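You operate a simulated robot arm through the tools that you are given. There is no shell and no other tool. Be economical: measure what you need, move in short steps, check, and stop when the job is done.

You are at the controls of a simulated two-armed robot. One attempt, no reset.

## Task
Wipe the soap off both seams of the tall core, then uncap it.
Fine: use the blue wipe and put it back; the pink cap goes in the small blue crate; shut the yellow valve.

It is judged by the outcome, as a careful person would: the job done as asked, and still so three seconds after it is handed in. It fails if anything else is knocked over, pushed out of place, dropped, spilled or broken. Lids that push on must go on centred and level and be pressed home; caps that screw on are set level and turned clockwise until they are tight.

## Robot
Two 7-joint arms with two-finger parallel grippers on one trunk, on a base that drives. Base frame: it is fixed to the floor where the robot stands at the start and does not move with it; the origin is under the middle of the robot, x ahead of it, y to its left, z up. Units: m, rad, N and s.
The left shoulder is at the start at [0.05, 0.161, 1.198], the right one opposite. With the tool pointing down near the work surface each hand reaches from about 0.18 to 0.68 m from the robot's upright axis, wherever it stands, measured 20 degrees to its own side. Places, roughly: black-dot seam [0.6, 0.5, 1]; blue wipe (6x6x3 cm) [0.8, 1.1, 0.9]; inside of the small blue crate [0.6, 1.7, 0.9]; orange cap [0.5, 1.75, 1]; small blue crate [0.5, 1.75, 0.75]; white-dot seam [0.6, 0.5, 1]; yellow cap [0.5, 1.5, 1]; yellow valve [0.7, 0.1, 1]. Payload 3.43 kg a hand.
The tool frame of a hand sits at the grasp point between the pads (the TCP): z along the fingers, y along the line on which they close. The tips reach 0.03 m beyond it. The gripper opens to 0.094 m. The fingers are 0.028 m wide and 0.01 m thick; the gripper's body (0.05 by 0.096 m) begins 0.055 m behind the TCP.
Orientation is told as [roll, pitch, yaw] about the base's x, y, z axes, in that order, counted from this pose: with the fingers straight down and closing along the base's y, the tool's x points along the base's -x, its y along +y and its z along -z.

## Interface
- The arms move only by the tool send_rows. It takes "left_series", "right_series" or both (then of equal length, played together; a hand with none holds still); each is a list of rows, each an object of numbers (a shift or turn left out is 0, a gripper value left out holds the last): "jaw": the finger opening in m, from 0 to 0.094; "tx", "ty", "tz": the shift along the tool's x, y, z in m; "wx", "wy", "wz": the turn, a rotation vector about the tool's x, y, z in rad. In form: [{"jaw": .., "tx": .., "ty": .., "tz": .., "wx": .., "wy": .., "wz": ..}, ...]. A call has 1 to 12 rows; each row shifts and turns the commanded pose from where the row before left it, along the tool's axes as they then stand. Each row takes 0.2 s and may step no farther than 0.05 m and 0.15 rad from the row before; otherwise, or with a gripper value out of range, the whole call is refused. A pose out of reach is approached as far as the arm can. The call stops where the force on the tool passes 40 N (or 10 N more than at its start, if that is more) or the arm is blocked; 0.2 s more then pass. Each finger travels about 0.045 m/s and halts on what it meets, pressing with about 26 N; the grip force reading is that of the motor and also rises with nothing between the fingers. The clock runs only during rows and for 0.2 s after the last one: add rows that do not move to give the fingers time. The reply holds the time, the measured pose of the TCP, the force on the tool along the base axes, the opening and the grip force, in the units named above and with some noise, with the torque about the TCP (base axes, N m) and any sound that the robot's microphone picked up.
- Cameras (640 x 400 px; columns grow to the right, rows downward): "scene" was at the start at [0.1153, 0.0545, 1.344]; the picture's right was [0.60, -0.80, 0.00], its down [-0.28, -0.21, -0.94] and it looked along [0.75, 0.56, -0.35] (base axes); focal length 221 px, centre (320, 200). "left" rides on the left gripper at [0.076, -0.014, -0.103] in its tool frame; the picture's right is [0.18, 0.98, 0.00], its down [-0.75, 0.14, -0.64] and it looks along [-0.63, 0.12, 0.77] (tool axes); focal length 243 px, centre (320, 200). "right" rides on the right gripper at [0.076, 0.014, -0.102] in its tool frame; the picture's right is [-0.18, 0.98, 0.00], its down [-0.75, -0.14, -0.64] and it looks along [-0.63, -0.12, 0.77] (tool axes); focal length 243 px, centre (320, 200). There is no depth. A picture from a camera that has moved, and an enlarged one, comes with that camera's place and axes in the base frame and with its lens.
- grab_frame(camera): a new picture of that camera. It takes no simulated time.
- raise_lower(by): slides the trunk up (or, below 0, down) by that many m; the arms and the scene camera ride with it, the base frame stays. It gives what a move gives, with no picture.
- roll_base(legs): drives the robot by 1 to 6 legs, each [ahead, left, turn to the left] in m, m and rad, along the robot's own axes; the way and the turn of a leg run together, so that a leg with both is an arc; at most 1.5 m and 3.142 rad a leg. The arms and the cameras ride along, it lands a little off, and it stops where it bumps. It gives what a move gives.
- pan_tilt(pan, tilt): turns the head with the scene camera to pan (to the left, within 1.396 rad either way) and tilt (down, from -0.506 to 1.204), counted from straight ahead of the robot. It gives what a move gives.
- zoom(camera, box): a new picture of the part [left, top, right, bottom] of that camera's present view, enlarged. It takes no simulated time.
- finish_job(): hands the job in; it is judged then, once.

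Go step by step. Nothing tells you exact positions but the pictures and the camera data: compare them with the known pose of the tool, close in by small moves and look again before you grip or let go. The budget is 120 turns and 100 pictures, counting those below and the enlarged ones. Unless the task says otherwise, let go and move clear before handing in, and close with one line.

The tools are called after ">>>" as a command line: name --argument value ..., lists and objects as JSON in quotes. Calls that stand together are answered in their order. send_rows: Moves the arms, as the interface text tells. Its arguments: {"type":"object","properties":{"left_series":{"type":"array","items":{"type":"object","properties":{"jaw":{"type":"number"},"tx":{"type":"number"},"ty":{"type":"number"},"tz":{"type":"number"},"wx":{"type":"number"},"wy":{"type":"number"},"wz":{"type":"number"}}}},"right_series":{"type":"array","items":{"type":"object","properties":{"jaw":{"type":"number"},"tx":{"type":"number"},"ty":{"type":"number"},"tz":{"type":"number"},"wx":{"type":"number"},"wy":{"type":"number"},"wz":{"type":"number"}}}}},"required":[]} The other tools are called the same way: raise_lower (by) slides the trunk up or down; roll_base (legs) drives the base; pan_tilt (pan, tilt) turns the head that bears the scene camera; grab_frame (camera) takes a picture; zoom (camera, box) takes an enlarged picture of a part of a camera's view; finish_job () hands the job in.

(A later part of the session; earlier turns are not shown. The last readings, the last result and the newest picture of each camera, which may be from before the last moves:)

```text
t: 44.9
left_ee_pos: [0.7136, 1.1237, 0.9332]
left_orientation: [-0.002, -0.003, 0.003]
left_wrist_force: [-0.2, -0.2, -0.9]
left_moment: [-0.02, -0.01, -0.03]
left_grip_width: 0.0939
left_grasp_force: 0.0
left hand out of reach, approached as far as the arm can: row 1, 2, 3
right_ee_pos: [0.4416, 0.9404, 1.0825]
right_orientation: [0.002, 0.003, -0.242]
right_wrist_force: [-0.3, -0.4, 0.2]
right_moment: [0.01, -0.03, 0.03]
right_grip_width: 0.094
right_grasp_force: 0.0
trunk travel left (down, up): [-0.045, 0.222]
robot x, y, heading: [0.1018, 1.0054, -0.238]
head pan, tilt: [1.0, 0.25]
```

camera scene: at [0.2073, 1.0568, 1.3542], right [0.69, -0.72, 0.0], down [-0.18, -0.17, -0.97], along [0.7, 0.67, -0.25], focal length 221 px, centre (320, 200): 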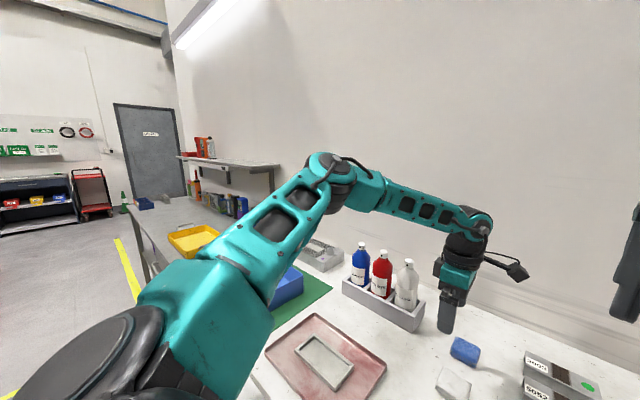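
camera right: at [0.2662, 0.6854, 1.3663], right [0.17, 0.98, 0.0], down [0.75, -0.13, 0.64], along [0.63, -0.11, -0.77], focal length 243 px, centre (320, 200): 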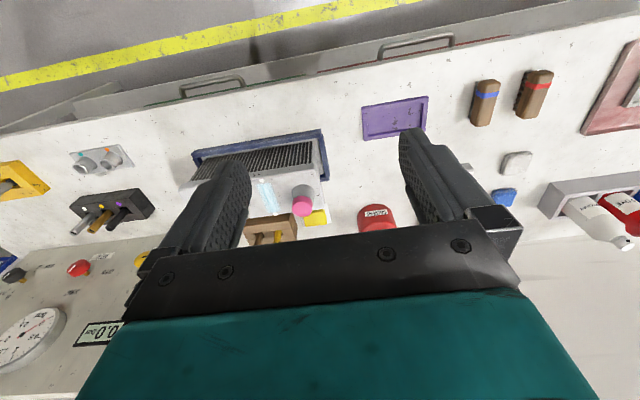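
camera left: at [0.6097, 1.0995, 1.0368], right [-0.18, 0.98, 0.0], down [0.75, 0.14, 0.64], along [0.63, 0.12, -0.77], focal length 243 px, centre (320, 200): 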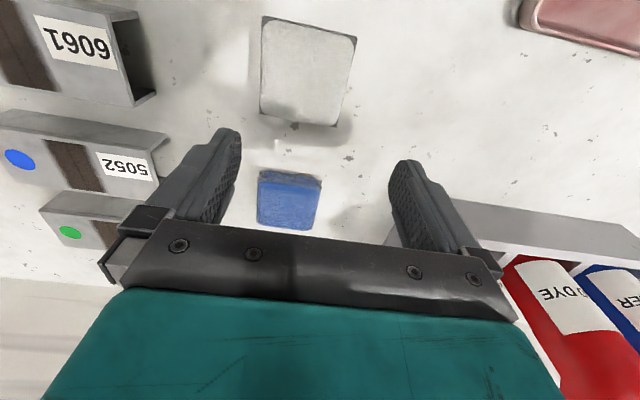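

Short by 0.04, as expected; add the 0.3 rad forward tilt and move in.

>>> send_rows --left_series '[{"wy": -0.1}, {"wy": -0.1}, {"wy": -0.1}, {"ty": -0.013}, {"ty": -0.013}, {"tx": -0.019, "tz": 0.006}, {"tx": -0.017, "tz": 0.006}, {}]'

>>> grab_frame --camera "left"

```text
t: 46.7
left_ee_pos: [0.7487, 1.1002, 0.9309]
left_orientation: [0.0, -0.302, 0.002]
left_wrist_force: [-0.3, -0.8, -0.3]
left_moment: [-0.01, -0.01, -0.02]
left_grip_width: 0.0939
left_grasp_force: 0.1
right_ee_pos: [0.4423, 0.9394, 1.0823]
right_orientation: [0.0, 0.001, -0.244]
right_wrist_force: [0.3, 1.0, -0.3]
right_moment: [-0.02, 0.0, -0.05]
right_grip_width: 0.094
right_grasp_force: 0.0
trunk travel left (down, up): [-0.045, 0.222]
robot x, y, heading: [0.0982, 1.0011, -0.231]
head pan, tilt: [1.0, 0.25]
```

```text
70 pictures are left
camera left: at [0.6452, 1.0847, 1.0066], right [-0.18, 0.98, -0.05], down [0.53, 0.14, 0.84], along [0.83, 0.12, -0.55], focal length 243 px, centre (320, 200)
```

left: 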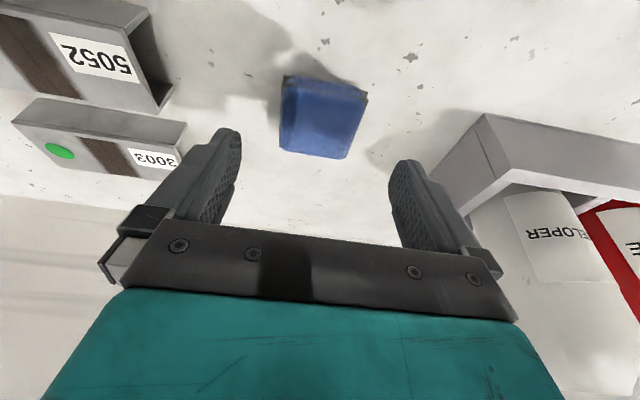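

Well-centred. Straight down to TCP z≈0.89.

>>> send_rows --left_series '[{"tz": 0.02, "tx": 0.004, "ty": -0.001}, {"tz": 0.02, "tx": 0.004, "ty": -0.001}, {}]'

>>> grab_frame --camera "left"

>>> pan_tilt --pan 0.4 --tilt 0.7

>>> zoom --camera "scene" --box '[220, 120, 420, 245]'

```text
t: 47.5
left_ee_pos: [0.7477, 1.1034, 0.8917]
left_orientation: [-0.002, -0.301, 0.001]
left_wrist_force: [-0.3, 0.1, -0.1]
left_moment: [0.02, -0.01, -0.03]
left_grip_width: 0.0937
left_grasp_force: 0.0
left hand out of reach, approached as far as the arm can: row 1, 2
right_ee_pos: [0.4417, 0.9405, 1.0819]
right_orientation: [0.0, 0.003, -0.243]
right_wrist_force: [0.0, -0.2, -0.1]
right_moment: [0.0, -0.03, 0.0]
right_grip_width: 0.0938
right_grasp_force: 0.1
trunk travel left (down, up): [-0.045, 0.222]
robot x, y, heading: [0.1004, 1.0019, -0.237]
head pan, tilt: [1.0, 0.25]
```

```text
69 pictures are left
camera left: at [0.6443, 1.088, 0.9672], right [-0.18, 0.98, -0.06], down [0.53, 0.14, 0.84], along [0.83, 0.12, -0.55], focal length 243 px, centre (320, 200)
```

left: 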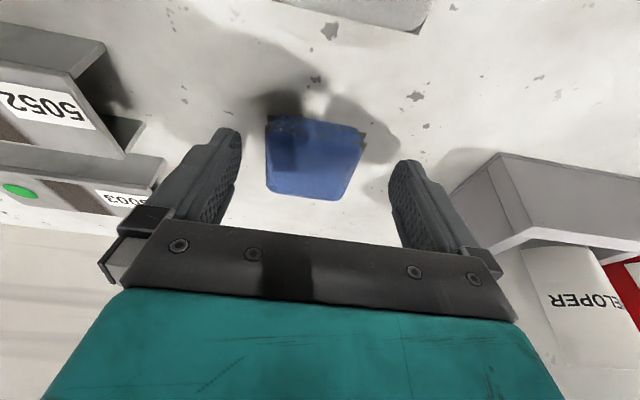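

```text
t: 48.5
left_ee_pos: [0.7479, 1.102, 0.8925]
left_orientation: [-0.001, -0.301, 0.002]
left_wrist_force: [0.3, 0.0, -0.6]
left_moment: [0.03, 0.0, 0.02]
left_grip_width: 0.094
left_grasp_force: 0.0
right_ee_pos: [0.4424, 0.9403, 1.083]
right_orientation: [0.001, 0.003, -0.245]
right_wrist_force: [-0.4, -0.5, 0.3]
right_moment: [0.0, -0.02, -0.02]
right_grip_width: 0.0937
right_grasp_force: 0.1
trunk travel left (down, up): [-0.045, 0.222]
robot x, y, heading: [0.097, 1.0054, -0.241]
head pan, tilt: [0.4, 0.7]
```

```text
3.20 times, centred on (320, 182) of scene
camera zoom: at [0.2235, 1.0061, 1.1334], right [0.16, -0.99, 0.0], down [-0.64, -0.1, -0.77], along [0.76, 0.12, -0.64], focal length 706 px, centre (320, 256)
```

zoom: 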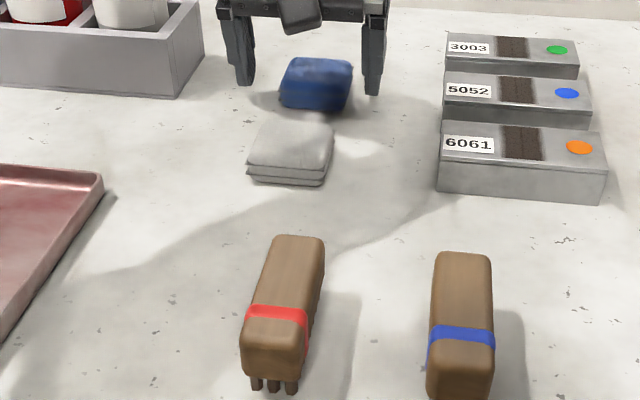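

The fingers straddle the wipe well. Close on it, wait and check.

>>> send_rows --left_series '[{"jaw": 0.04}, {}, {}, {}, {}, {}]'

>>> grab_frame --camera "left"

```text
t: 49.9
left_ee_pos: [0.7476, 1.1027, 0.8923]
left_orientation: [-0.001, -0.302, 0.002]
left_wrist_force: [0.5, 0.1, 0.3]
left_moment: [-0.01, 0.01, 0.01]
left_grip_width: 0.0539
left_grasp_force: 25.4
right_ee_pos: [0.4418, 0.9399, 1.0832]
right_orientation: [0.0, 0.001, -0.242]
right_wrist_force: [0.8, 0.0, -0.3]
right_moment: [-0.02, 0.0, 0.06]
right_grip_width: 0.0938
right_grasp_force: 0.1
trunk travel left (down, up): [-0.045, 0.222]
robot x, y, heading: [0.1009, 1.0083, -0.238]
head pan, tilt: [0.4, 0.7]
```

```text
67 pictures are left
camera left: at [0.6443, 1.0879, 0.9675], right [-0.18, 0.98, -0.06], down [0.53, 0.14, 0.84], along [0.83, 0.12, -0.55], focal length 243 px, centre (320, 200)
```

left: 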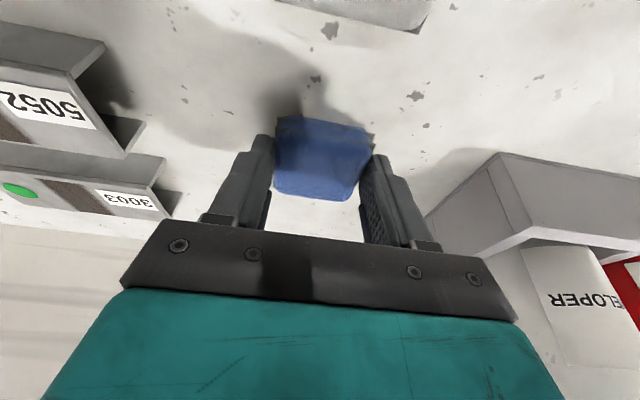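

Grip holds at 0.054 m. Lift back and up, and check that the wipe came along.

>>> send_rows --left_series '[{"tz": -0.03}, {"tz": -0.04}, {"tz": -0.04}, {"tx": 0.04, "tz": -0.02}, {"tx": 0.04, "tz": -0.02}, {"tx": 0.04, "tz": -0.02}, {"tx": 0.04, "tz": -0.01}, {"tx": 0.04}, {}]'

>>> raise_lower --by 0.18

>>> grab_frame --camera "left"

>>> grab_frame --camera "scene"

```text
t: 51.9
left_ee_pos: [0.5046, 1.1019, 1.0055]
left_orientation: [0.001, -0.299, 0.002]
left_wrist_force: [-0.3, 0.4, -0.6]
left_moment: [0.01, 0.03, 0.01]
left_grip_width: 0.0537
left_grasp_force: 26.0
right_ee_pos: [0.4414, 0.9402, 1.0826]
right_orientation: [-0.001, 0.003, -0.243]
right_wrist_force: [0.4, -0.2, 0.0]
right_moment: [0.01, -0.02, -0.02]
right_grip_width: 0.094
right_grasp_force: 0.1
trunk travel left (down, up): [-0.045, 0.222]
robot x, y, heading: [0.0999, 1.0013, -0.241]
head pan, tilt: [0.4, 0.7]
```

```text
t: 53.9
left_ee_pos: [0.5046, 1.1029, 1.186]
left_orientation: [0.001, -0.299, 0.001]
left_wrist_force: [0.0, 0.7, -0.1]
left_moment: [-0.01, 0.02, 0.01]
left_grip_width: 0.0536
left_grasp_force: 26.0
right_ee_pos: [0.4437, 0.9396, 1.2619]
right_orientation: [0.0, 0.002, -0.242]
right_wrist_force: [0.6, 0.2, 0.1]
right_moment: [-0.01, 0.0, -0.02]
right_grip_width: 0.0941
right_grasp_force: 0.1
trunk travel left (down, up): [-0.225, 0.042]
robot x, y, heading: [0.101, 1.001, -0.239]
head pan, tilt: [0.4, 0.7]
```

```text
66 pictures are left
camera left: at [0.4014, 1.0877, 1.261], right [-0.18, 0.98, -0.05], down [0.53, 0.14, 0.84], along [0.83, 0.12, -0.55], focal length 243 px, centre (320, 200)
```

left: 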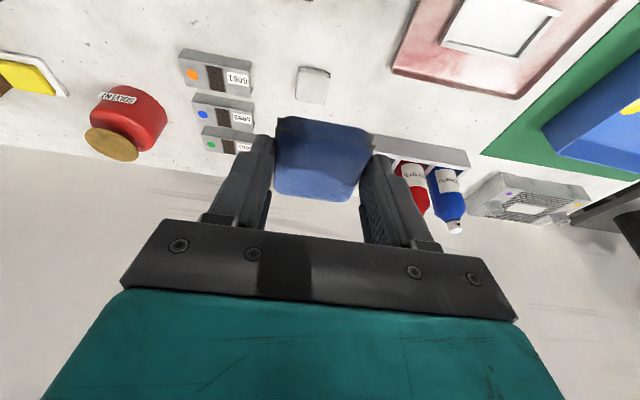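

```text
65 pictures are left
camera scene: at [0.2236, 1.006, 1.3133], right [0.16, -0.99, 0.0], down [-0.64, -0.1, -0.76], along [0.76, 0.12, -0.64], focal length 221 px, centre (320, 200)
```

scene: 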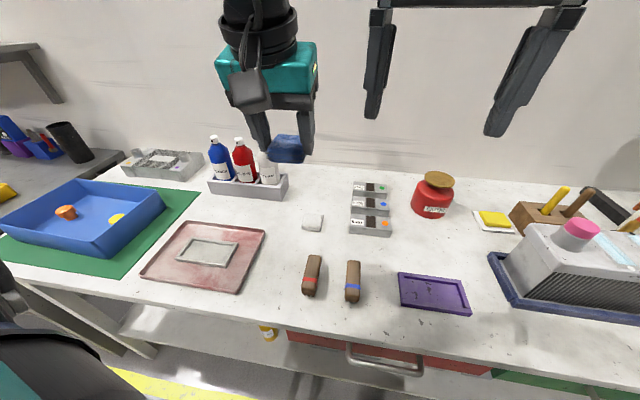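

The wipe is held. Turn back square and drive right to stand in front of the core.

>>> roll_base --legs '[[-0.02, 0, 0.24], [0, -0.62, 0]]'

>>> pan_tilt --pan 0.2 --tilt 0.75

>>> grab_frame --camera "scene"

>>> grab_frame --camera "left"

```text
t: 58.2
left_ee_pos: [0.4485, 0.59, 1.1858]
left_orientation: [0.001, -0.3, 0.233]
left_wrist_force: [0.1, 0.2, 0.0]
left_moment: [0.01, 0.03, -0.02]
left_grip_width: 0.0535
left_grasp_force: 25.9
right_ee_pos: [0.4256, 0.4161, 1.2619]
right_orientation: [0.0, 0.002, -0.011]
right_wrist_force: [-0.2, 0.0, -1.0]
right_moment: [0.02, -0.02, -0.01]
right_grip_width: 0.0938
right_grasp_force: 0.0
trunk travel left (down, up): [-0.225, 0.042]
robot x, y, heading: [0.0794, 0.3961, -0.006]
head pan, tilt: [0.4, 0.7]
```

```text
t: 58.9
left_ee_pos: [0.4494, 0.5909, 1.1852]
left_orientation: [-0.001, -0.298, 0.234]
left_wrist_force: [-0.6, 0.4, 0.0]
left_moment: [-0.03, 0.0, -0.02]
left_grip_width: 0.0536
left_grasp_force: 25.4
right_ee_pos: [0.4241, 0.4183, 1.2621]
right_orientation: [0.0, 0.001, -0.01]
right_wrist_force: [-0.5, 0.3, -0.1]
right_moment: [-0.02, -0.01, -0.04]
right_grip_width: 0.094
right_grasp_force: 0.0
trunk travel left (down, up): [-0.225, 0.042]
robot x, y, heading: [0.0769, 0.3994, -0.011]
head pan, tilt: [0.201, 0.75]
```

```text
64 pictures are left
camera scene: at [0.1994, 0.4146, 1.3091], right [0.19, -0.98, 0.0], down [-0.67, -0.13, -0.73], along [0.72, 0.14, -0.68], focal length 221 px, centre (320, 200)
```

scene: 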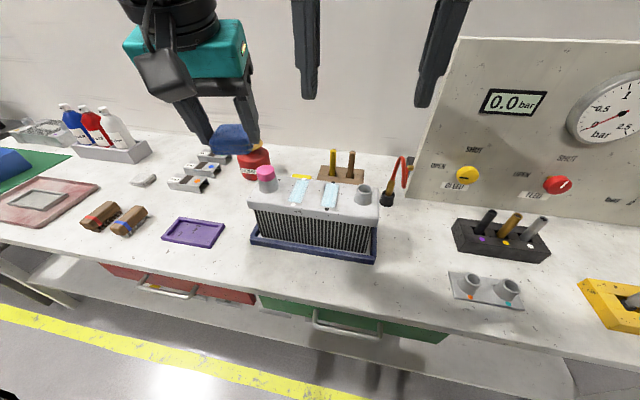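

```text
63 pictures are left
camera left: at [0.3509, 0.5519, 1.261], right [-0.4, 0.92, -0.05], down [0.48, 0.26, 0.84], along [0.78, 0.31, -0.55], focal length 243 px, centre (320, 200)
```

left: 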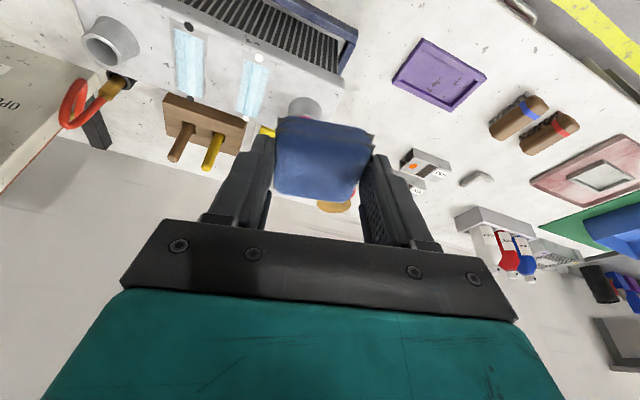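

The gauge reads 0.0 bar, so opening is safe. Enlarging the core for geometry.

>>> zoom --camera "scene" --box '[235, 145, 395, 270]'

>>> zoom --camera "left" --box '[70, 0, 330, 160]'

```text
3.20 times, centred on (315, 208) of scene
camera zoom: at [0.1994, 0.4146, 1.3091], right [0.19, -0.98, 0.0], down [-0.67, -0.13, -0.73], along [0.72, 0.14, -0.68], focal length 706 px, centre (336, 176)
```

zoom: 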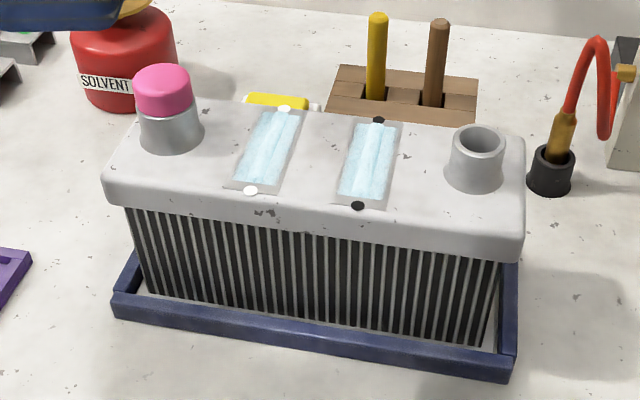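

```text
2.46 times, centred on (200, 80) of left
camera zoom: at [0.3509, 0.5519, 1.261], right [-0.4, 0.92, -0.05], down [0.48, 0.26, 0.84], along [0.78, 0.31, -0.55], focal length 597 px, centre (615, 495)
```

zoom: 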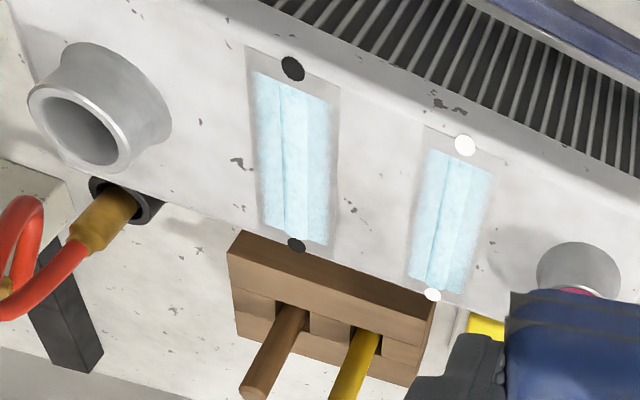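

Triangulation: black seam runs x 0.512–0.60 at y 0.462, white one at y 0.533, core top z≈0.988; pink cap axis ≈(0.545, 0.595), cap top ≈1.047. I square the wipe's yaw and bring it above the near end of the black seam.

>>> send_rows --left_series '[{"wx": 0.035, "wz": 0.112}, {"wx": 0.035, "wz": 0.112}, {"ty": -0.043}, {"ty": -0.043}, {"ty": -0.043}, {"tz": 0.035, "tx": -0.007}, {"tz": 0.035, "tx": -0.007}, {"tz": 0.02, "tx": -0.003}, {}]'

>>> grab_frame --camera "left"

>>> zoom --camera "scene" --box '[200, 100, 440, 270]'

```text
t: 60.0
left_ee_pos: [0.4502, 0.5094, 1.1844]
left_orientation: [0.012, -0.293, 0.01]
left_wrist_force: [1.1, 32.9, 1.9]
left_moment: [-3.25, 0.11, -1.14]
left_grip_width: 0.054
left_grasp_force: 26.2
left hand out of reach, approached as far as the arm can: row 5
right_ee_pos: [0.4276, 0.4078, 1.2613]
right_orientation: [-0.029, 0.005, -0.019]
right_wrist_force: [-0.9, -32.7, -1.1]
right_moment: [0.63, -0.01, 0.54]
right_grip_width: 0.0754
right_grasp_force: 0.0
trunk travel left (down, up): [-0.225, 0.042]
robot x, y, heading: [0.0774, 0.3985, -0.011]
head pan, tilt: [0.201, 0.75]
stopped in row 5 (left hand): the force on the tool passed its limit (the readings are from after the stop); the commanded pose is now the measured one
```

```text
60 pictures are left
camera left: at [0.3469, 0.4934, 1.2599], right [-0.19, 0.98, -0.04], down [0.53, 0.14, 0.83], along [0.82, 0.13, -0.55], focal length 243 px, centre (320, 200)
```

left: 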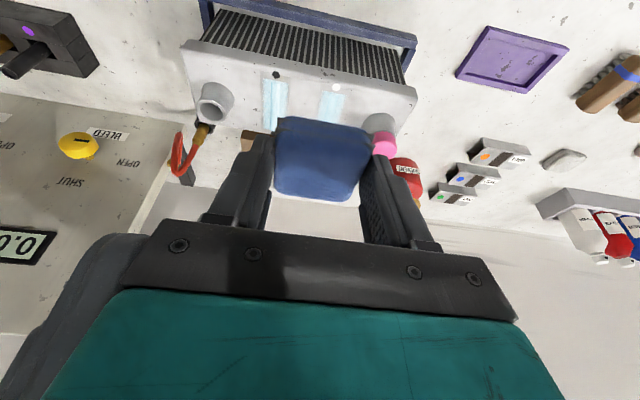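

```text
2.35 times, centred on (320, 185) of scene
camera zoom: at [0.2003, 0.4146, 1.3089], right [0.19, -0.98, 0.0], down [-0.67, -0.13, -0.73], along [0.72, 0.14, -0.68], focal length 519 px, centre (320, 235)
```

zoom: 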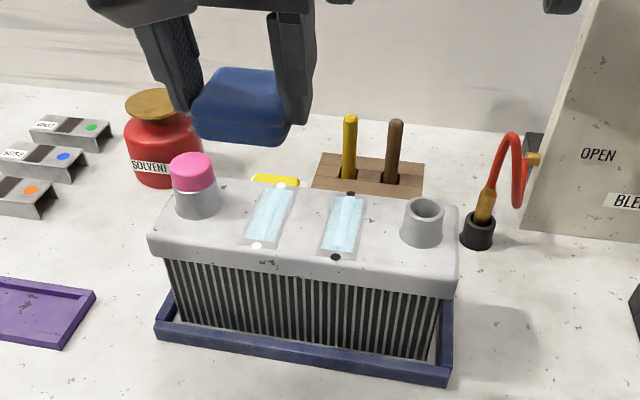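

I bumped the robot's own right hand (no objects touched). Back the left off and move the right hand away to the right and back.

>>> send_rows --left_series '[{"ty": 0.02}, {"ty": 0.02}, {}]'

>>> send_rows --right_series '[{"ty": -0.045}, {"ty": -0.045}, {"ty": -0.045}, {"ty": -0.035, "tx": 0.03}, {"ty": -0.02, "tx": 0.04}, {"tx": 0.04}, {}]'

```text
t: 60.8
left_ee_pos: [0.4481, 0.5487, 1.1843]
left_orientation: [0.012, -0.296, 0.001]
left_wrist_force: [0.6, -0.1, -0.2]
left_moment: [-0.03, 0.03, 0.02]
left_grip_width: 0.0539
left_grasp_force: 26.1
right_ee_pos: [0.4273, 0.4102, 1.2609]
right_orientation: [-0.019, 0.003, -0.016]
right_wrist_force: [-0.4, -0.6, 0.5]
right_moment: [0.01, -0.01, -0.01]
right_grip_width: 0.094
right_grasp_force: 0.2
trunk travel left (down, up): [-0.225, 0.042]
robot x, y, heading: [0.0781, 0.402, -0.009]
head pan, tilt: [0.201, 0.75]
```

```text
t: 62.4
left_ee_pos: [0.4478, 0.5487, 1.1834]
left_orientation: [0.008, -0.296, 0.004]
left_wrist_force: [-0.8, 0.0, 0.7]
left_moment: [0.02, 0.04, 0.0]
left_grip_width: 0.0536
left_grasp_force: 25.6
right_ee_pos: [0.3115, 0.2223, 1.2679]
right_orientation: [-0.018, 0.004, -0.017]
right_wrist_force: [-0.2, 0.4, 0.2]
right_moment: [0.02, -0.02, 0.0]
right_grip_width: 0.0942
right_grasp_force: 0.0
trunk travel left (down, up): [-0.225, 0.042]
robot x, y, heading: [0.0779, 0.4006, -0.007]
head pan, tilt: [0.201, 0.75]
```

Now bring the wipe above the near end of the black seam.

>>> send_rows --left_series '[{"ty": -0.04}, {"ty": -0.046}, {"tz": 0.035, "tx": -0.007}, {"tz": 0.035, "tx": -0.007}, {"tz": 0.03, "tx": -0.007}, {}]'

>>> grab_frame --camera "left"

>>> zoom --camera "scene" --box '[200, 100, 440, 270]'

```text
t: 63.8
left_ee_pos: [0.4963, 0.4891, 1.0947]
left_orientation: [0.009, -0.298, 0.004]
left_wrist_force: [0.2, 0.6, -0.9]
left_moment: [0.01, 0.02, -0.01]
left_grip_width: 0.0538
left_grasp_force: 25.9
left hand out of reach, approached as far as the arm can: row 2, 5
right_ee_pos: [0.3117, 0.2222, 1.268]
right_orientation: [-0.02, 0.004, -0.017]
right_wrist_force: [-0.1, 0.5, -0.1]
right_moment: [0.0, -0.03, 0.0]
right_grip_width: 0.0942
right_grasp_force: 0.1
trunk travel left (down, up): [-0.225, 0.042]
robot x, y, heading: [0.0739, 0.3987, -0.003]
head pan, tilt: [0.201, 0.75]
```

```text
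58 pictures are left
camera left: at [0.393, 0.4735, 1.1697], right [-0.18, 0.98, -0.05], down [0.53, 0.14, 0.84], along [0.83, 0.13, -0.55], focal length 243 px, centre (320, 200)
```

left: 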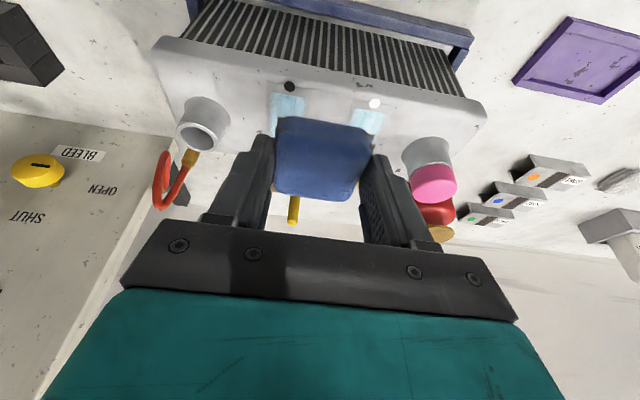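

```text
2.35 times, centred on (320, 185) of scene
camera zoom: at [0.1993, 0.4143, 1.3091], right [0.19, -0.98, 0.0], down [-0.67, -0.13, -0.73], along [0.72, 0.14, -0.68], focal length 519 px, centre (320, 235)
```

zoom: 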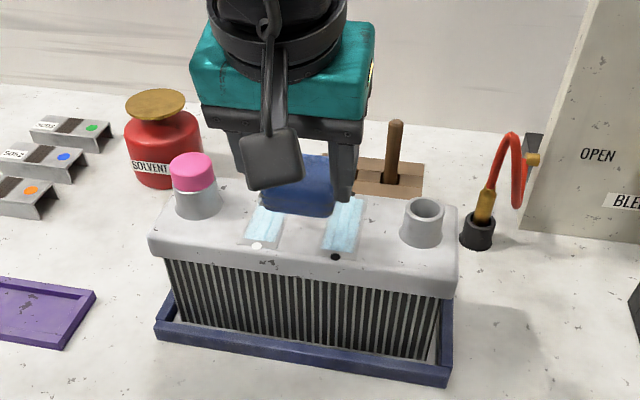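

The left arm can't reach inward enough from here. Raise the hand, shift the base right by 0.15 m, then realign.

>>> send_rows --left_series '[{"tz": -0.04}, {"tz": -0.045}, {}]'

>>> roll_base --legs '[[0, -0.16, 0]]'

>>> send_rows --left_series '[{"ty": 0.044}, {"ty": 0.044}, {"ty": 0.044}, {}]'

```text
t: 64.5
left_ee_pos: [0.4718, 0.4882, 1.1784]
left_orientation: [0.011, -0.296, 0.003]
left_wrist_force: [0.3, -0.9, -0.2]
left_moment: [0.02, 0.0, 0.02]
left_grip_width: 0.0538
left_grasp_force: 26.4
right_ee_pos: [0.3107, 0.2218, 1.2687]
right_orientation: [-0.02, 0.003, -0.016]
right_wrist_force: [0.1, -0.1, -0.3]
right_moment: [0.02, 0.03, 0.0]
right_grip_width: 0.0941
right_grasp_force: 0.0
trunk travel left (down, up): [-0.225, 0.042]
robot x, y, heading: [0.0803, 0.4009, -0.007]
head pan, tilt: [0.201, 0.75]
```

```text
t: 66.0
left_ee_pos: [0.4705, 0.331, 1.1769]
left_orientation: [0.01, -0.297, 0.002]
left_wrist_force: [0.9, -0.6, 0.7]
left_moment: [0.03, 0.0, -0.02]
left_grip_width: 0.0539
left_grasp_force: 26.1
right_ee_pos: [0.3113, 0.0631, 1.2678]
right_orientation: [-0.018, 0.005, -0.015]
right_wrist_force: [-0.2, -0.7, 0.7]
right_moment: [0.06, 0.0, 0.0]
right_grip_width: 0.094
right_grasp_force: 0.1
trunk travel left (down, up): [-0.225, 0.042]
robot x, y, heading: [0.072, 0.239, -0.009]
head pan, tilt: [0.201, 0.75]
```

```text
t: 67.0
left_ee_pos: [0.4693, 0.4609, 1.1767]
left_orientation: [0.01, -0.296, 0.003]
left_wrist_force: [0.2, 0.6, 0.0]
left_moment: [0.04, 0.0, 0.0]
left_grip_width: 0.0541
left_grasp_force: 26.2
right_ee_pos: [0.3114, 0.0648, 1.2678]
right_orientation: [-0.019, 0.004, -0.014]
right_wrist_force: [-0.3, 0.2, 1.1]
right_moment: [0.02, -0.05, 0.03]
right_grip_width: 0.0939
right_grasp_force: 0.0
trunk travel left (down, up): [-0.225, 0.042]
robot x, y, heading: [0.0756, 0.2398, -0.002]
head pan, tilt: [0.201, 0.75]
```

Aligned in y at 0.461. Descend to just above the core top.

>>> send_rows --left_series '[{"tz": 0.043, "tx": 0.004}, {"tz": 0.043, "tx": 0.004}, {"tz": 0.043, "tx": 0.004}, {}]'

>>> pan_tilt --pan 0.5 --tilt 0.6

>>> grab_frame --camera "scene"

>>> grab_frame --camera "left"

```text
t: 68.0
left_ee_pos: [0.4975, 0.4652, 1.0501]
left_orientation: [0.009, -0.297, 0.005]
left_wrist_force: [0.7, 0.3, -0.1]
left_moment: [0.04, 0.0, -0.03]
left_grip_width: 0.054
left_grasp_force: 26.3
right_ee_pos: [0.3118, 0.0656, 1.2673]
right_orientation: [-0.019, 0.004, -0.014]
right_wrist_force: [0.4, -0.6, 0.0]
right_moment: [0.01, 0.0, -0.03]
right_grip_width: 0.0938
right_grasp_force: 0.0
trunk travel left (down, up): [-0.225, 0.042]
robot x, y, heading: [0.0765, 0.2416, -0.005]
head pan, tilt: [0.201, 0.75]
```

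```text
t: 68.8
left_ee_pos: [0.499, 0.4663, 1.0513]
left_orientation: [0.009, -0.297, 0.005]
left_wrist_force: [-0.5, 0.1, -0.4]
left_moment: [-0.01, 0.01, 0.0]
left_grip_width: 0.0541
left_grasp_force: 25.9
right_ee_pos: [0.3109, 0.0641, 1.268]
right_orientation: [-0.018, 0.005, -0.015]
right_wrist_force: [-0.2, 0.2, -0.2]
right_moment: [0.01, -0.02, 0.04]
right_grip_width: 0.0941
right_grasp_force: 0.1
trunk travel left (down, up): [-0.225, 0.042]
robot x, y, heading: [0.0766, 0.2386, -0.006]
head pan, tilt: [0.499, 0.6]
```

```text
56 pictures are left
camera scene: at [0.1949, 0.2822, 1.322], right [0.47, -0.88, 0.0], down [-0.5, -0.27, -0.82], along [0.73, 0.39, -0.57], focal length 221 px, centre (320, 200)
```

scene: 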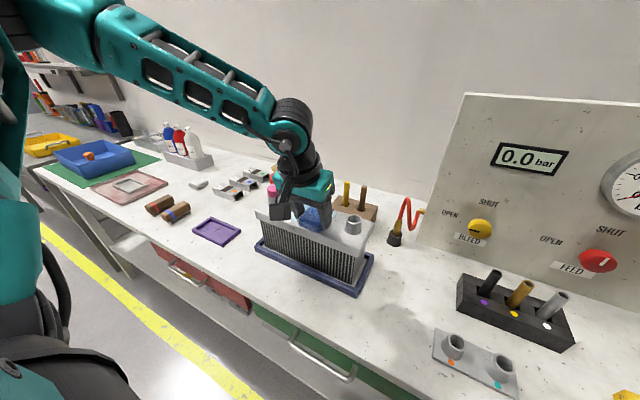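

```text
55 pictures are left
camera left: at [0.3944, 0.4494, 1.1265], right [-0.18, 0.98, -0.04], down [0.53, 0.14, 0.84], along [0.83, 0.13, -0.55], focal length 243 px, centre (320, 200)
```

left: 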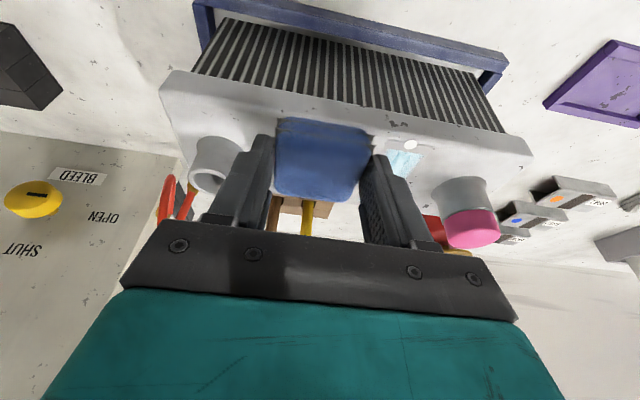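

Descend in small steps to contact.

>>> send_rows --left_series '[{"tz": 0.007, "tx": 0.002, "ty": -0.003}, {"tz": 0.007, "tx": 0.002}, {"tz": 0.007, "tx": 0.002}, {}]'

```text
t: 69.8
left_ee_pos: [0.497, 0.4609, 1.0336]
left_orientation: [0.009, -0.305, 0.005]
left_wrist_force: [-0.3, 5.7, 27.3]
left_moment: [-0.1, -0.39, 0.12]
left_grip_width: 0.0536
left_grasp_force: 26.6
right_ee_pos: [0.3092, 0.0644, 1.2685]
right_orientation: [-0.018, 0.003, -0.014]
right_wrist_force: [0.6, -0.4, 0.1]
right_moment: [-0.02, 0.02, 0.02]
right_grip_width: 0.0941
right_grasp_force: 0.0
trunk travel left (down, up): [-0.225, 0.042]
robot x, y, heading: [0.0784, 0.2429, -0.001]
head pan, tilt: [0.499, 0.6]
```

Contact at 27 N, a bit much. Ease off ~3 mm then sweep forward along the seam.

>>> send_rows --left_series '[{"tz": -0.0026, "tx": -0.0008}, {"tx": -0.0143, "tz": 0.00446}, {"tx": -0.0143, "tz": 0.00446}, {"tx": -0.0143, "tz": 0.00446}, {"tx": -0.0143, "tz": 0.00446}, {"tx": -0.0143, "tz": 0.00446}, {"tx": -0.0143, "tz": 0.00446}, {"tx": -0.0143, "tz": 0.00446}, {"tx": -0.0143, "tz": 0.00446}, {}]'

```text
t: 72.0
left_ee_pos: [0.6136, 0.4619, 1.0331]
left_orientation: [0.011, -0.298, 0.005]
left_wrist_force: [-6.1, -0.3, 19.8]
left_moment: [-0.13, 0.54, 0.01]
left_grip_width: 0.0539
left_grasp_force: 26.4
right_ee_pos: [0.3089, 0.064, 1.2693]
right_orientation: [-0.019, -0.002, -0.014]
right_wrist_force: [-0.7, 0.3, 0.6]
right_moment: [0.02, 0.0, -0.02]
right_grip_width: 0.094
right_grasp_force: 0.0
trunk travel left (down, up): [-0.225, 0.042]
robot x, y, heading: [0.0786, 0.2455, -0.006]
head pan, tilt: [0.499, 0.6]
```

Sweep done forward at ~20 N. Ease slightly, sweep back, lift and look.

>>> send_rows --left_series '[{"tz": -0.001, "tx": -0.0003}, {"tx": 0.0143, "tz": -0.00446}, {"tx": 0.0143, "tz": -0.00446}, {"tx": 0.0143, "tz": -0.00446}, {"tx": 0.0143, "tz": -0.00446}, {"tx": 0.0143, "tz": -0.00446}, {"tx": 0.0143, "tz": -0.00446}, {"tx": 0.0143, "tz": -0.00446}, {"tz": -0.045}, {"tz": -0.045}, {}]'

>>> grab_frame --camera "left"

>>> zoom --camera "scene" --box '[230, 170, 410, 300]'

```text
t: 74.4
left_ee_pos: [0.4828, 0.4585, 1.1187]
left_orientation: [0.009, -0.296, 0.006]
left_wrist_force: [0.2, -0.9, 0.5]
left_moment: [0.0, -0.01, 0.02]
left_grip_width: 0.0538
left_grasp_force: 26.5
right_ee_pos: [0.312, 0.0657, 1.2686]
right_orientation: [-0.02, 0.004, -0.015]
right_wrist_force: [0.4, -0.6, 0.5]
right_moment: [0.01, -0.02, 0.01]
right_grip_width: 0.0939
right_grasp_force: 0.2
trunk travel left (down, up): [-0.225, 0.042]
robot x, y, heading: [0.0751, 0.2362, -0.007]
head pan, tilt: [0.499, 0.6]
```

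```text
54 pictures are left
camera left: at [0.3809, 0.4417, 1.1944], right [-0.18, 0.98, -0.04], down [0.53, 0.14, 0.83], along [0.83, 0.13, -0.55], focal length 243 px, centre (320, 200)
```

left: 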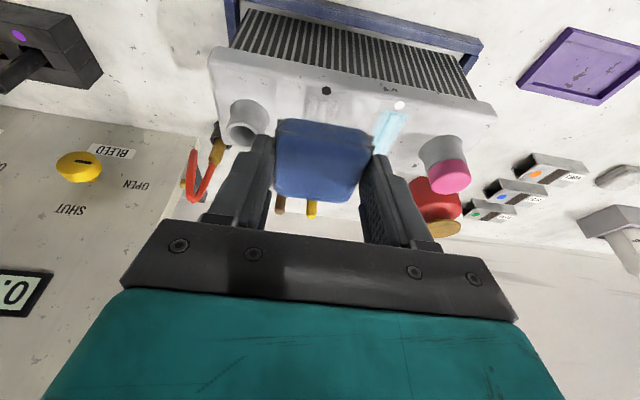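

```text
3.08 times, centred on (320, 235) of scene
camera zoom: at [0.1951, 0.2822, 1.3219], right [0.47, -0.88, 0.0], down [-0.5, -0.27, -0.82], along [0.73, 0.39, -0.57], focal length 679 px, centre (320, 92)
```

zoom: 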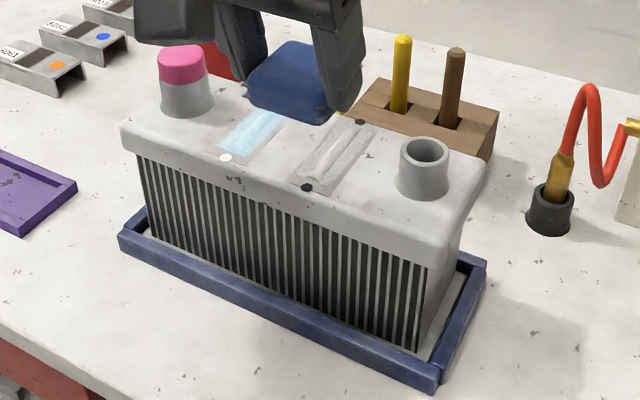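

Black seam is clean. Next the white seam, aiming y≈0.524 to stay clear of the capped neck (edge ≈0.571).

>>> send_rows --left_series '[{"ty": 0.033}, {"ty": 0.0325}, {"tz": 0.025, "tx": 0.003}, {"tz": 0.025, "tx": 0.003}, {"tz": 0.015, "tx": 0.0015}, {}]'

>>> zoom --camera "scene" --box '[230, 170, 410, 300]'

>>> grab_frame --camera "left"

```text
t: 75.8
left_ee_pos: [0.4969, 0.526, 1.0537]
left_orientation: [0.008, -0.297, 0.005]
left_wrist_force: [0.6, 0.1, -0.5]
left_moment: [0.02, -0.02, -0.02]
left_grip_width: 0.0537
left_grasp_force: 26.0
right_ee_pos: [0.3108, 0.0647, 1.2687]
right_orientation: [-0.02, 0.002, -0.014]
right_wrist_force: [-1.0, 0.2, -0.3]
right_moment: [-0.02, -0.03, -0.02]
right_grip_width: 0.0942
right_grasp_force: 0.1
trunk travel left (down, up): [-0.225, 0.042]
robot x, y, heading: [0.0776, 0.2398, -0.007]
head pan, tilt: [0.499, 0.6]
```

```text
3.08 times, centred on (320, 235) of scene
camera zoom: at [0.1948, 0.2823, 1.322], right [0.47, -0.88, 0.0], down [-0.5, -0.27, -0.83], along [0.73, 0.39, -0.56], focal length 679 px, centre (320, 92)
```

zoom: 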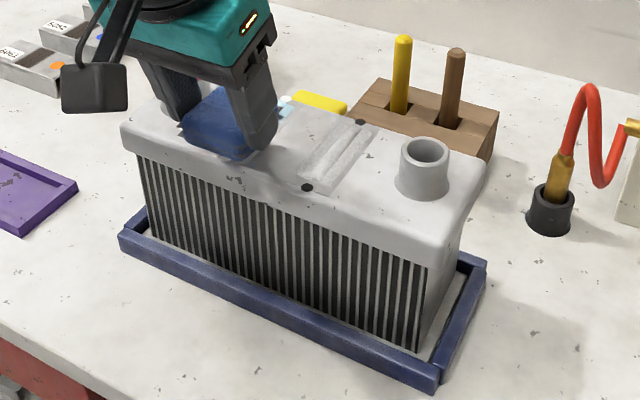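

```text
51 pictures are left
camera left: at [0.3932, 0.5105, 1.13], right [-0.18, 0.98, -0.04], down [0.53, 0.14, 0.84], along [0.83, 0.13, -0.55], focal length 243 px, centre (320, 200)
```

left: 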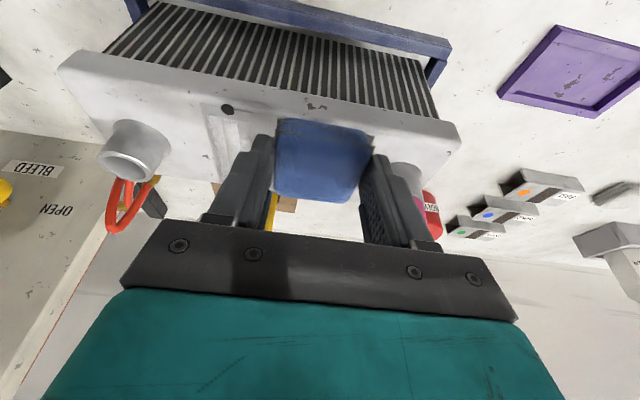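

To be safe from brushing the pink cap with a finger, I'll yaw the hand 90° so the fingers sit fore and aft of the wipe, keeping the wipe flat.

>>> send_rows --left_series '[{"tz": -0.03, "tx": -0.009}, {"wx": -0.0424, "wz": -0.1364}, {"wx": -0.0424, "wz": -0.1364}, {"wx": -0.0424, "wz": -0.1364}, {"wx": -0.0424, "wz": -0.1364}, {"wx": -0.0424, "wz": -0.1364}, {"wx": -0.0424, "wz": -0.1364}, {"wx": -0.0424, "wz": -0.1364}, {"wx": -0.0424, "wz": -0.1364}, {"wx": -0.0424, "wz": -0.1364}, {"wx": -0.0424, "wz": -0.1364}, {"wx": -0.0424, "wz": -0.1364}]'

>>> grab_frame --camera "left"

>>> zoom --camera "scene" --box '[230, 150, 410, 280]'

```text
t: 78.4
left_ee_pos: [0.4964, 0.5258, 1.0875]
left_orientation: [0.007, -0.311, 1.581]
left_wrist_force: [0.2, 0.1, -0.3]
left_moment: [-0.01, 0.02, -0.01]
left_grip_width: 0.0537
left_grasp_force: 26.5
right_ee_pos: [0.3114, 0.0646, 1.2679]
right_orientation: [-0.019, 0.004, -0.013]
right_wrist_force: [0.7, 0.3, -0.8]
right_moment: [0.01, -0.01, 0.01]
right_grip_width: 0.094
right_grasp_force: 0.0
trunk travel left (down, up): [-0.225, 0.042]
robot x, y, heading: [0.0756, 0.2373, -0.001]
head pan, tilt: [0.499, 0.6]
```

```text
50 pictures are left
camera left: at [0.5114, 0.4214, 1.161], right [-0.98, -0.19, -0.05], down [-0.14, 0.52, 0.84], along [-0.13, 0.83, -0.54], focal length 243 px, centre (320, 200)
```

left: 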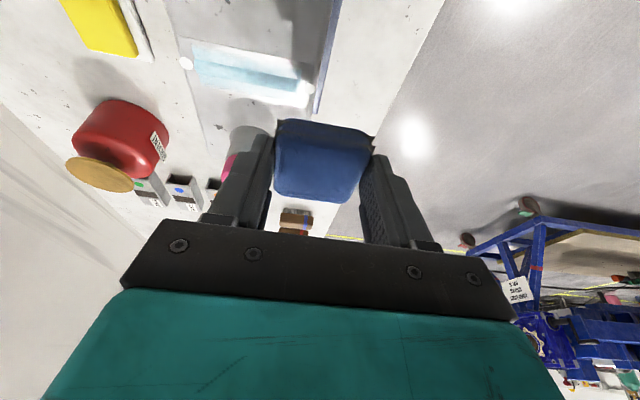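

```text
3.08 times, centred on (320, 215) of scene
camera zoom: at [0.195, 0.2823, 1.322], right [0.47, -0.88, 0.0], down [-0.5, -0.27, -0.82], along [0.73, 0.39, -0.57], focal length 679 px, centre (320, 154)
```

zoom: 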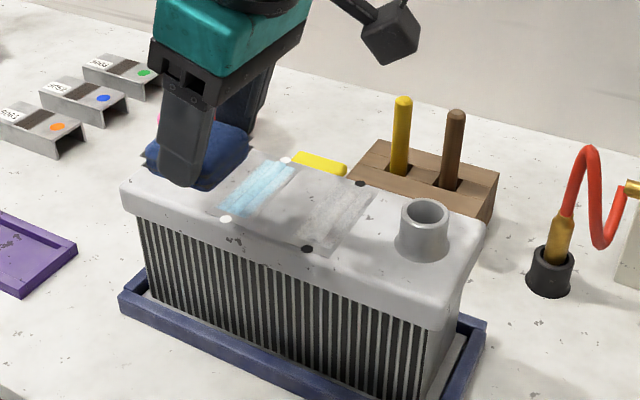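

Orientation good. Descend with small last steps to light contact at the near end of the white seam.

>>> send_rows --left_series '[{"tz": 0.0286, "tx": 0.009}, {"tz": 0.0143, "tx": 0.0045}, {"tz": 0.0057, "tx": 0.0018}, {"tz": 0.0024, "tx": 0.0008}, {}]'

```text
t: 79.6
left_ee_pos: [0.4955, 0.5257, 1.0341]
left_orientation: [0.002, -0.31, 1.577]
left_wrist_force: [0.1, -0.1, 2.6]
left_moment: [-0.02, -0.06, 0.0]
left_grip_width: 0.054
left_grasp_force: 25.9
right_ee_pos: [0.3116, 0.064, 1.2679]
right_orientation: [-0.019, 0.005, -0.015]
right_wrist_force: [-0.2, 0.6, -0.3]
right_moment: [-0.03, -0.01, -0.02]
right_grip_width: 0.0939
right_grasp_force: 0.0
trunk travel left (down, up): [-0.225, 0.042]
robot x, y, heading: [0.0795, 0.2436, -0.004]
head pan, tilt: [0.499, 0.6]
```

Light contact (2.6 N). Press another 1.5 mm and sweep forward along the seam.

>>> send_rows --left_series '[{"tz": 0.0014, "tx": 0.0005}, {"ty": -0.015}, {"ty": -0.015}, {"ty": -0.015}, {"ty": -0.015}, {"ty": -0.015}, {"ty": -0.015}, {"ty": -0.015}, {"ty": -0.015}, {}]'

```text
t: 81.8
left_ee_pos: [0.6138, 0.5275, 1.0321]
left_orientation: [0.005, -0.309, 1.578]
left_wrist_force: [-2.9, 0.3, 6.9]
left_moment: [-0.15, 0.26, -0.02]
left_grip_width: 0.0536
left_grasp_force: 26.2
right_ee_pos: [0.3118, 0.0645, 1.2676]
right_orientation: [-0.018, 0.002, -0.014]
right_wrist_force: [-0.1, 0.6, 0.3]
right_moment: [-0.03, -0.05, 0.0]
right_grip_width: 0.0937
right_grasp_force: 0.0
trunk travel left (down, up): [-0.225, 0.042]
robot x, y, heading: [0.0749, 0.2448, -0.001]
head pan, tilt: [0.499, 0.6]
```

Sweep back pressing a touch more, then lift away (up and toward −y) and look.

>>> send_rows --left_series '[{"tz": 0.0007, "tx": 0.0002}, {"ty": 0.016}, {"ty": 0.016}, {"ty": 0.016}, {"ty": 0.016}, {"ty": 0.016}, {"ty": 0.016}, {"ty": 0.016}, {"tz": -0.045}, {"tz": -0.045}, {}]'

>>> zoom --camera "scene" --box '[230, 150, 410, 280]'

>>> grab_frame --camera "left"

```text
t: 84.2
left_ee_pos: [0.5038, 0.4981, 1.1183]
left_orientation: [0.008, -0.311, 1.578]
left_wrist_force: [-0.3, -0.1, -0.4]
left_moment: [0.01, 0.01, 0.0]
left_grip_width: 0.0538
left_grasp_force: 26.3
right_ee_pos: [0.3104, 0.0645, 1.2689]
right_orientation: [-0.019, 0.002, -0.014]
right_wrist_force: [-0.1, 0.0, -0.1]
right_moment: [-0.04, 0.04, 0.0]
right_grip_width: 0.0941
right_grasp_force: 0.0
trunk travel left (down, up): [-0.225, 0.042]
robot x, y, heading: [0.0778, 0.2429, -0.004]
head pan, tilt: [0.499, 0.6]
```

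```text
3.08 times, centred on (320, 215) of scene
camera zoom: at [0.195, 0.2824, 1.3219], right [0.47, -0.88, 0.0], down [-0.5, -0.27, -0.82], along [0.73, 0.39, -0.57], focal length 679 px, centre (320, 154)
```

zoom: 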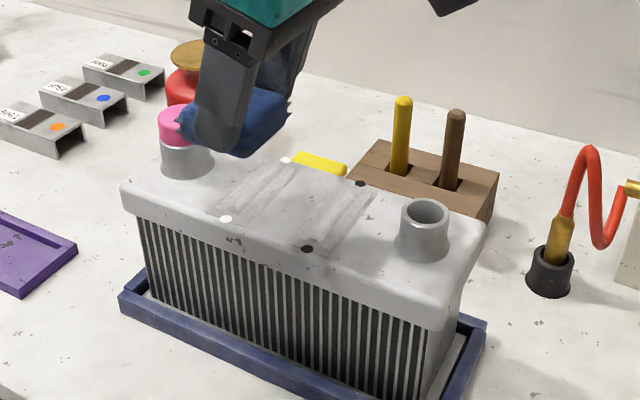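

```text
47 pictures are left
camera left: at [0.5185, 0.3941, 1.1921], right [-0.98, -0.18, -0.05], down [-0.14, 0.52, 0.84], along [-0.13, 0.83, -0.54], focal length 243 px, centre (320, 200)
```

left: 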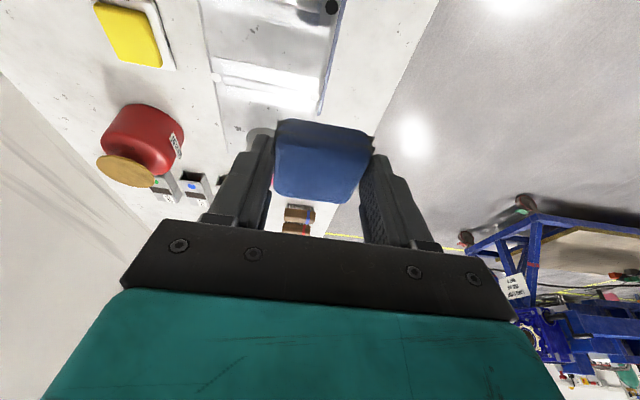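

Both seams are clean. Raise, turn the hand back to yaw 0, and drive back to the wipe's place.

>>> send_rows --left_series '[{"tz": -0.045}, {"wx": 0.0424, "wz": 0.1364}, {"wx": 0.0424, "wz": 0.1364}, {"wx": 0.0424, "wz": 0.1364}, {"wx": 0.0424, "wz": 0.1364}, {"wx": 0.0424, "wz": 0.1364}, {"wx": 0.0424, "wz": 0.1364}, {"wx": 0.0424, "wz": 0.1364}, {"wx": 0.0424, "wz": 0.1364}, {"wx": 0.0424, "wz": 0.1364}, {"wx": 0.0424, "wz": 0.1364}, {"wx": 0.0424, "wz": 0.1364}]'

>>> send_rows --left_series '[{"tz": -0.03, "tx": 0.01}, {"tx": 0.02, "tz": -0.01}, {}]'

>>> roll_base --legs '[[0, 0.76, 0], [0.015, 0, -0.235]]'

>>> roll_base --legs '[[0.03, 0, 0]]'

```text
t: 86.8
left_ee_pos: [0.5042, 0.4856, 1.16]
left_orientation: [0.008, -0.296, 0.001]
left_wrist_force: [-0.3, 0.4, -1.4]
left_moment: [0.0, 0.03, -0.01]
left_grip_width: 0.0538
left_grasp_force: 25.3
right_ee_pos: [0.3121, 0.0654, 1.2693]
right_orientation: [-0.021, 0.004, -0.015]
right_wrist_force: [-0.1, 0.7, 0.3]
right_moment: [-0.02, 0.01, 0.0]
right_grip_width: 0.0938
right_grasp_force: 0.0
trunk travel left (down, up): [-0.225, 0.042]
robot x, y, heading: [0.0748, 0.2407, -0.004]
head pan, tilt: [0.499, 0.6]
```

```text
t: 87.6
left_ee_pos: [0.4629, 0.4827, 1.1882]
left_orientation: [0.01, -0.295, 0.005]
left_wrist_force: [0.5, 0.0, -0.8]
left_moment: [0.02, 0.03, -0.01]
left_grip_width: 0.0538
left_grasp_force: 26.4
right_ee_pos: [0.3109, 0.0651, 1.2678]
right_orientation: [-0.019, 0.003, -0.013]
right_wrist_force: [0.0, -0.2, -0.6]
right_moment: [0.0, -0.01, -0.01]
right_grip_width: 0.0938
right_grasp_force: 0.0
trunk travel left (down, up): [-0.225, 0.042]
robot x, y, heading: [0.0745, 0.2431, -0.005]
head pan, tilt: [0.499, 0.6]
```

```text
t: 92.5
left_ee_pos: [0.5331, 1.1388, 1.1895]
left_orientation: [0.011, -0.294, -0.235]
left_wrist_force: [-0.5, -0.3, -0.3]
left_moment: [0.01, 0.01, -0.01]
left_grip_width: 0.0538
left_grasp_force: 26.4
right_ee_pos: [0.2845, 0.7677, 1.2686]
right_orientation: [-0.02, 0.004, -0.253]
right_wrist_force: [0.0, -0.1, 0.1]
right_moment: [0.01, -0.02, -0.03]
right_grip_width: 0.0941
right_grasp_force: 0.2
trunk travel left (down, up): [-0.225, 0.042]
robot x, y, heading: [0.0979, 0.9964, -0.244]
head pan, tilt: [0.499, 0.6]
```

```text
t: 93.2
left_ee_pos: [0.5343, 1.139, 1.1893]
left_orientation: [0.01, -0.297, -0.234]
left_wrist_force: [-0.3, -0.2, -0.6]
left_moment: [0.0, 0.0, 0.01]
left_grip_width: 0.0537
left_grasp_force: 26.2
right_ee_pos: [0.287, 0.7666, 1.2687]
right_orientation: [-0.018, 0.005, -0.253]
right_wrist_force: [0.0, -0.2, 0.2]
right_moment: [0.01, 0.01, 0.01]
right_grip_width: 0.094
right_grasp_force: 0.1
trunk travel left (down, up): [-0.225, 0.042]
robot x, y, heading: [0.0988, 0.9936, -0.244]
head pan, tilt: [0.499, 0.6]
stopped in leg 1: the robot was blocked; the commanded pose is now the measured one
```

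In place. Square the yaw, align y to 1.10 and lower the trunk.

>>> send_rows --left_series '[{"wx": -0.035, "wz": -0.112}, {"wx": -0.035, "wz": -0.112}, {"ty": -0.02}, {"ty": -0.018}, {}]'

>>> raise_lower --by -0.18

>>> send_rows --left_series '[{"tx": -0.04, "tz": 0.012}, {"tx": -0.04, "tz": 0.012}, {"tx": -0.04, "tz": 0.012}, {"tx": -0.03, "tz": 0.01}, {}]'

>>> grab_frame --camera "left"

```text
t: 94.4
left_ee_pos: [0.5354, 1.1022, 1.1866]
left_orientation: [0.009, -0.298, 0.001]
left_wrist_force: [0.0, 0.9, -0.4]
left_moment: [0.01, -0.01, -0.03]
left_grip_width: 0.054
left_grasp_force: 26.0
right_ee_pos: [0.2865, 0.7671, 1.2687]
right_orientation: [-0.019, 0.003, -0.252]
right_wrist_force: [0.2, 0.4, 0.4]
right_moment: [0.0, 0.01, 0.0]
right_grip_width: 0.0944
right_grasp_force: 0.0
trunk travel left (down, up): [-0.225, 0.042]
robot x, y, heading: [0.1002, 0.9956, -0.241]
head pan, tilt: [0.499, 0.6]
```

```text
t: 96.4
left_ee_pos: [0.5354, 1.1021, 1.0071]
left_orientation: [0.012, -0.298, 0.0]
left_wrist_force: [0.4, 0.0, -0.2]
left_moment: [-0.01, -0.02, 0.01]
left_grip_width: 0.054
left_grasp_force: 26.4
right_ee_pos: [0.2855, 0.768, 1.0879]
right_orientation: [-0.018, 0.001, -0.253]
right_wrist_force: [-0.8, -0.3, -0.2]
right_moment: [0.03, 0.0, -0.05]
right_grip_width: 0.094
right_grasp_force: 0.1
trunk travel left (down, up): [-0.045, 0.222]
robot x, y, heading: [0.0976, 0.9937, -0.246]
head pan, tilt: [0.499, 0.6]
```

```text
t: 97.6
left_ee_pos: [0.6918, 1.1011, 1.0049]
left_orientation: [0.013, -0.299, 0.0]
left_wrist_force: [0.0, -0.4, -1.0]
left_moment: [-0.02, -0.02, -0.02]
left_grip_width: 0.0537
left_grasp_force: 25.7
right_ee_pos: [0.2856, 0.7664, 1.0887]
right_orientation: [-0.021, 0.003, -0.253]
right_wrist_force: [-0.8, 0.2, 0.2]
right_moment: [0.01, 0.02, -0.03]
right_grip_width: 0.0942
right_grasp_force: 0.1
trunk travel left (down, up): [-0.045, 0.222]
robot x, y, heading: [0.0963, 0.9954, -0.243]
head pan, tilt: [0.499, 0.6]
```

```text
46 pictures are left
camera left: at [0.5878, 1.0851, 1.0799], right [-0.18, 0.98, -0.04], down [0.53, 0.13, 0.84], along [0.83, 0.13, -0.55], focal length 243 px, centre (320, 200)
```

left: 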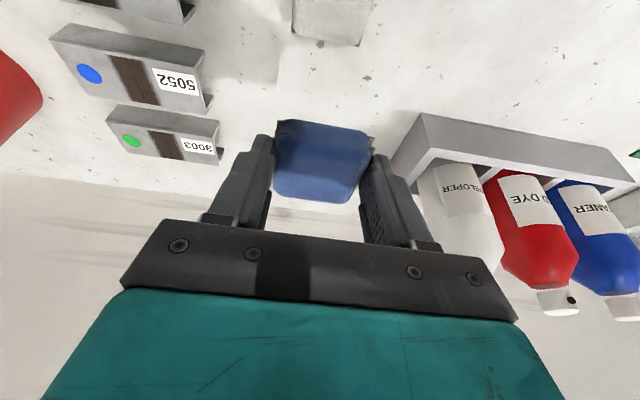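

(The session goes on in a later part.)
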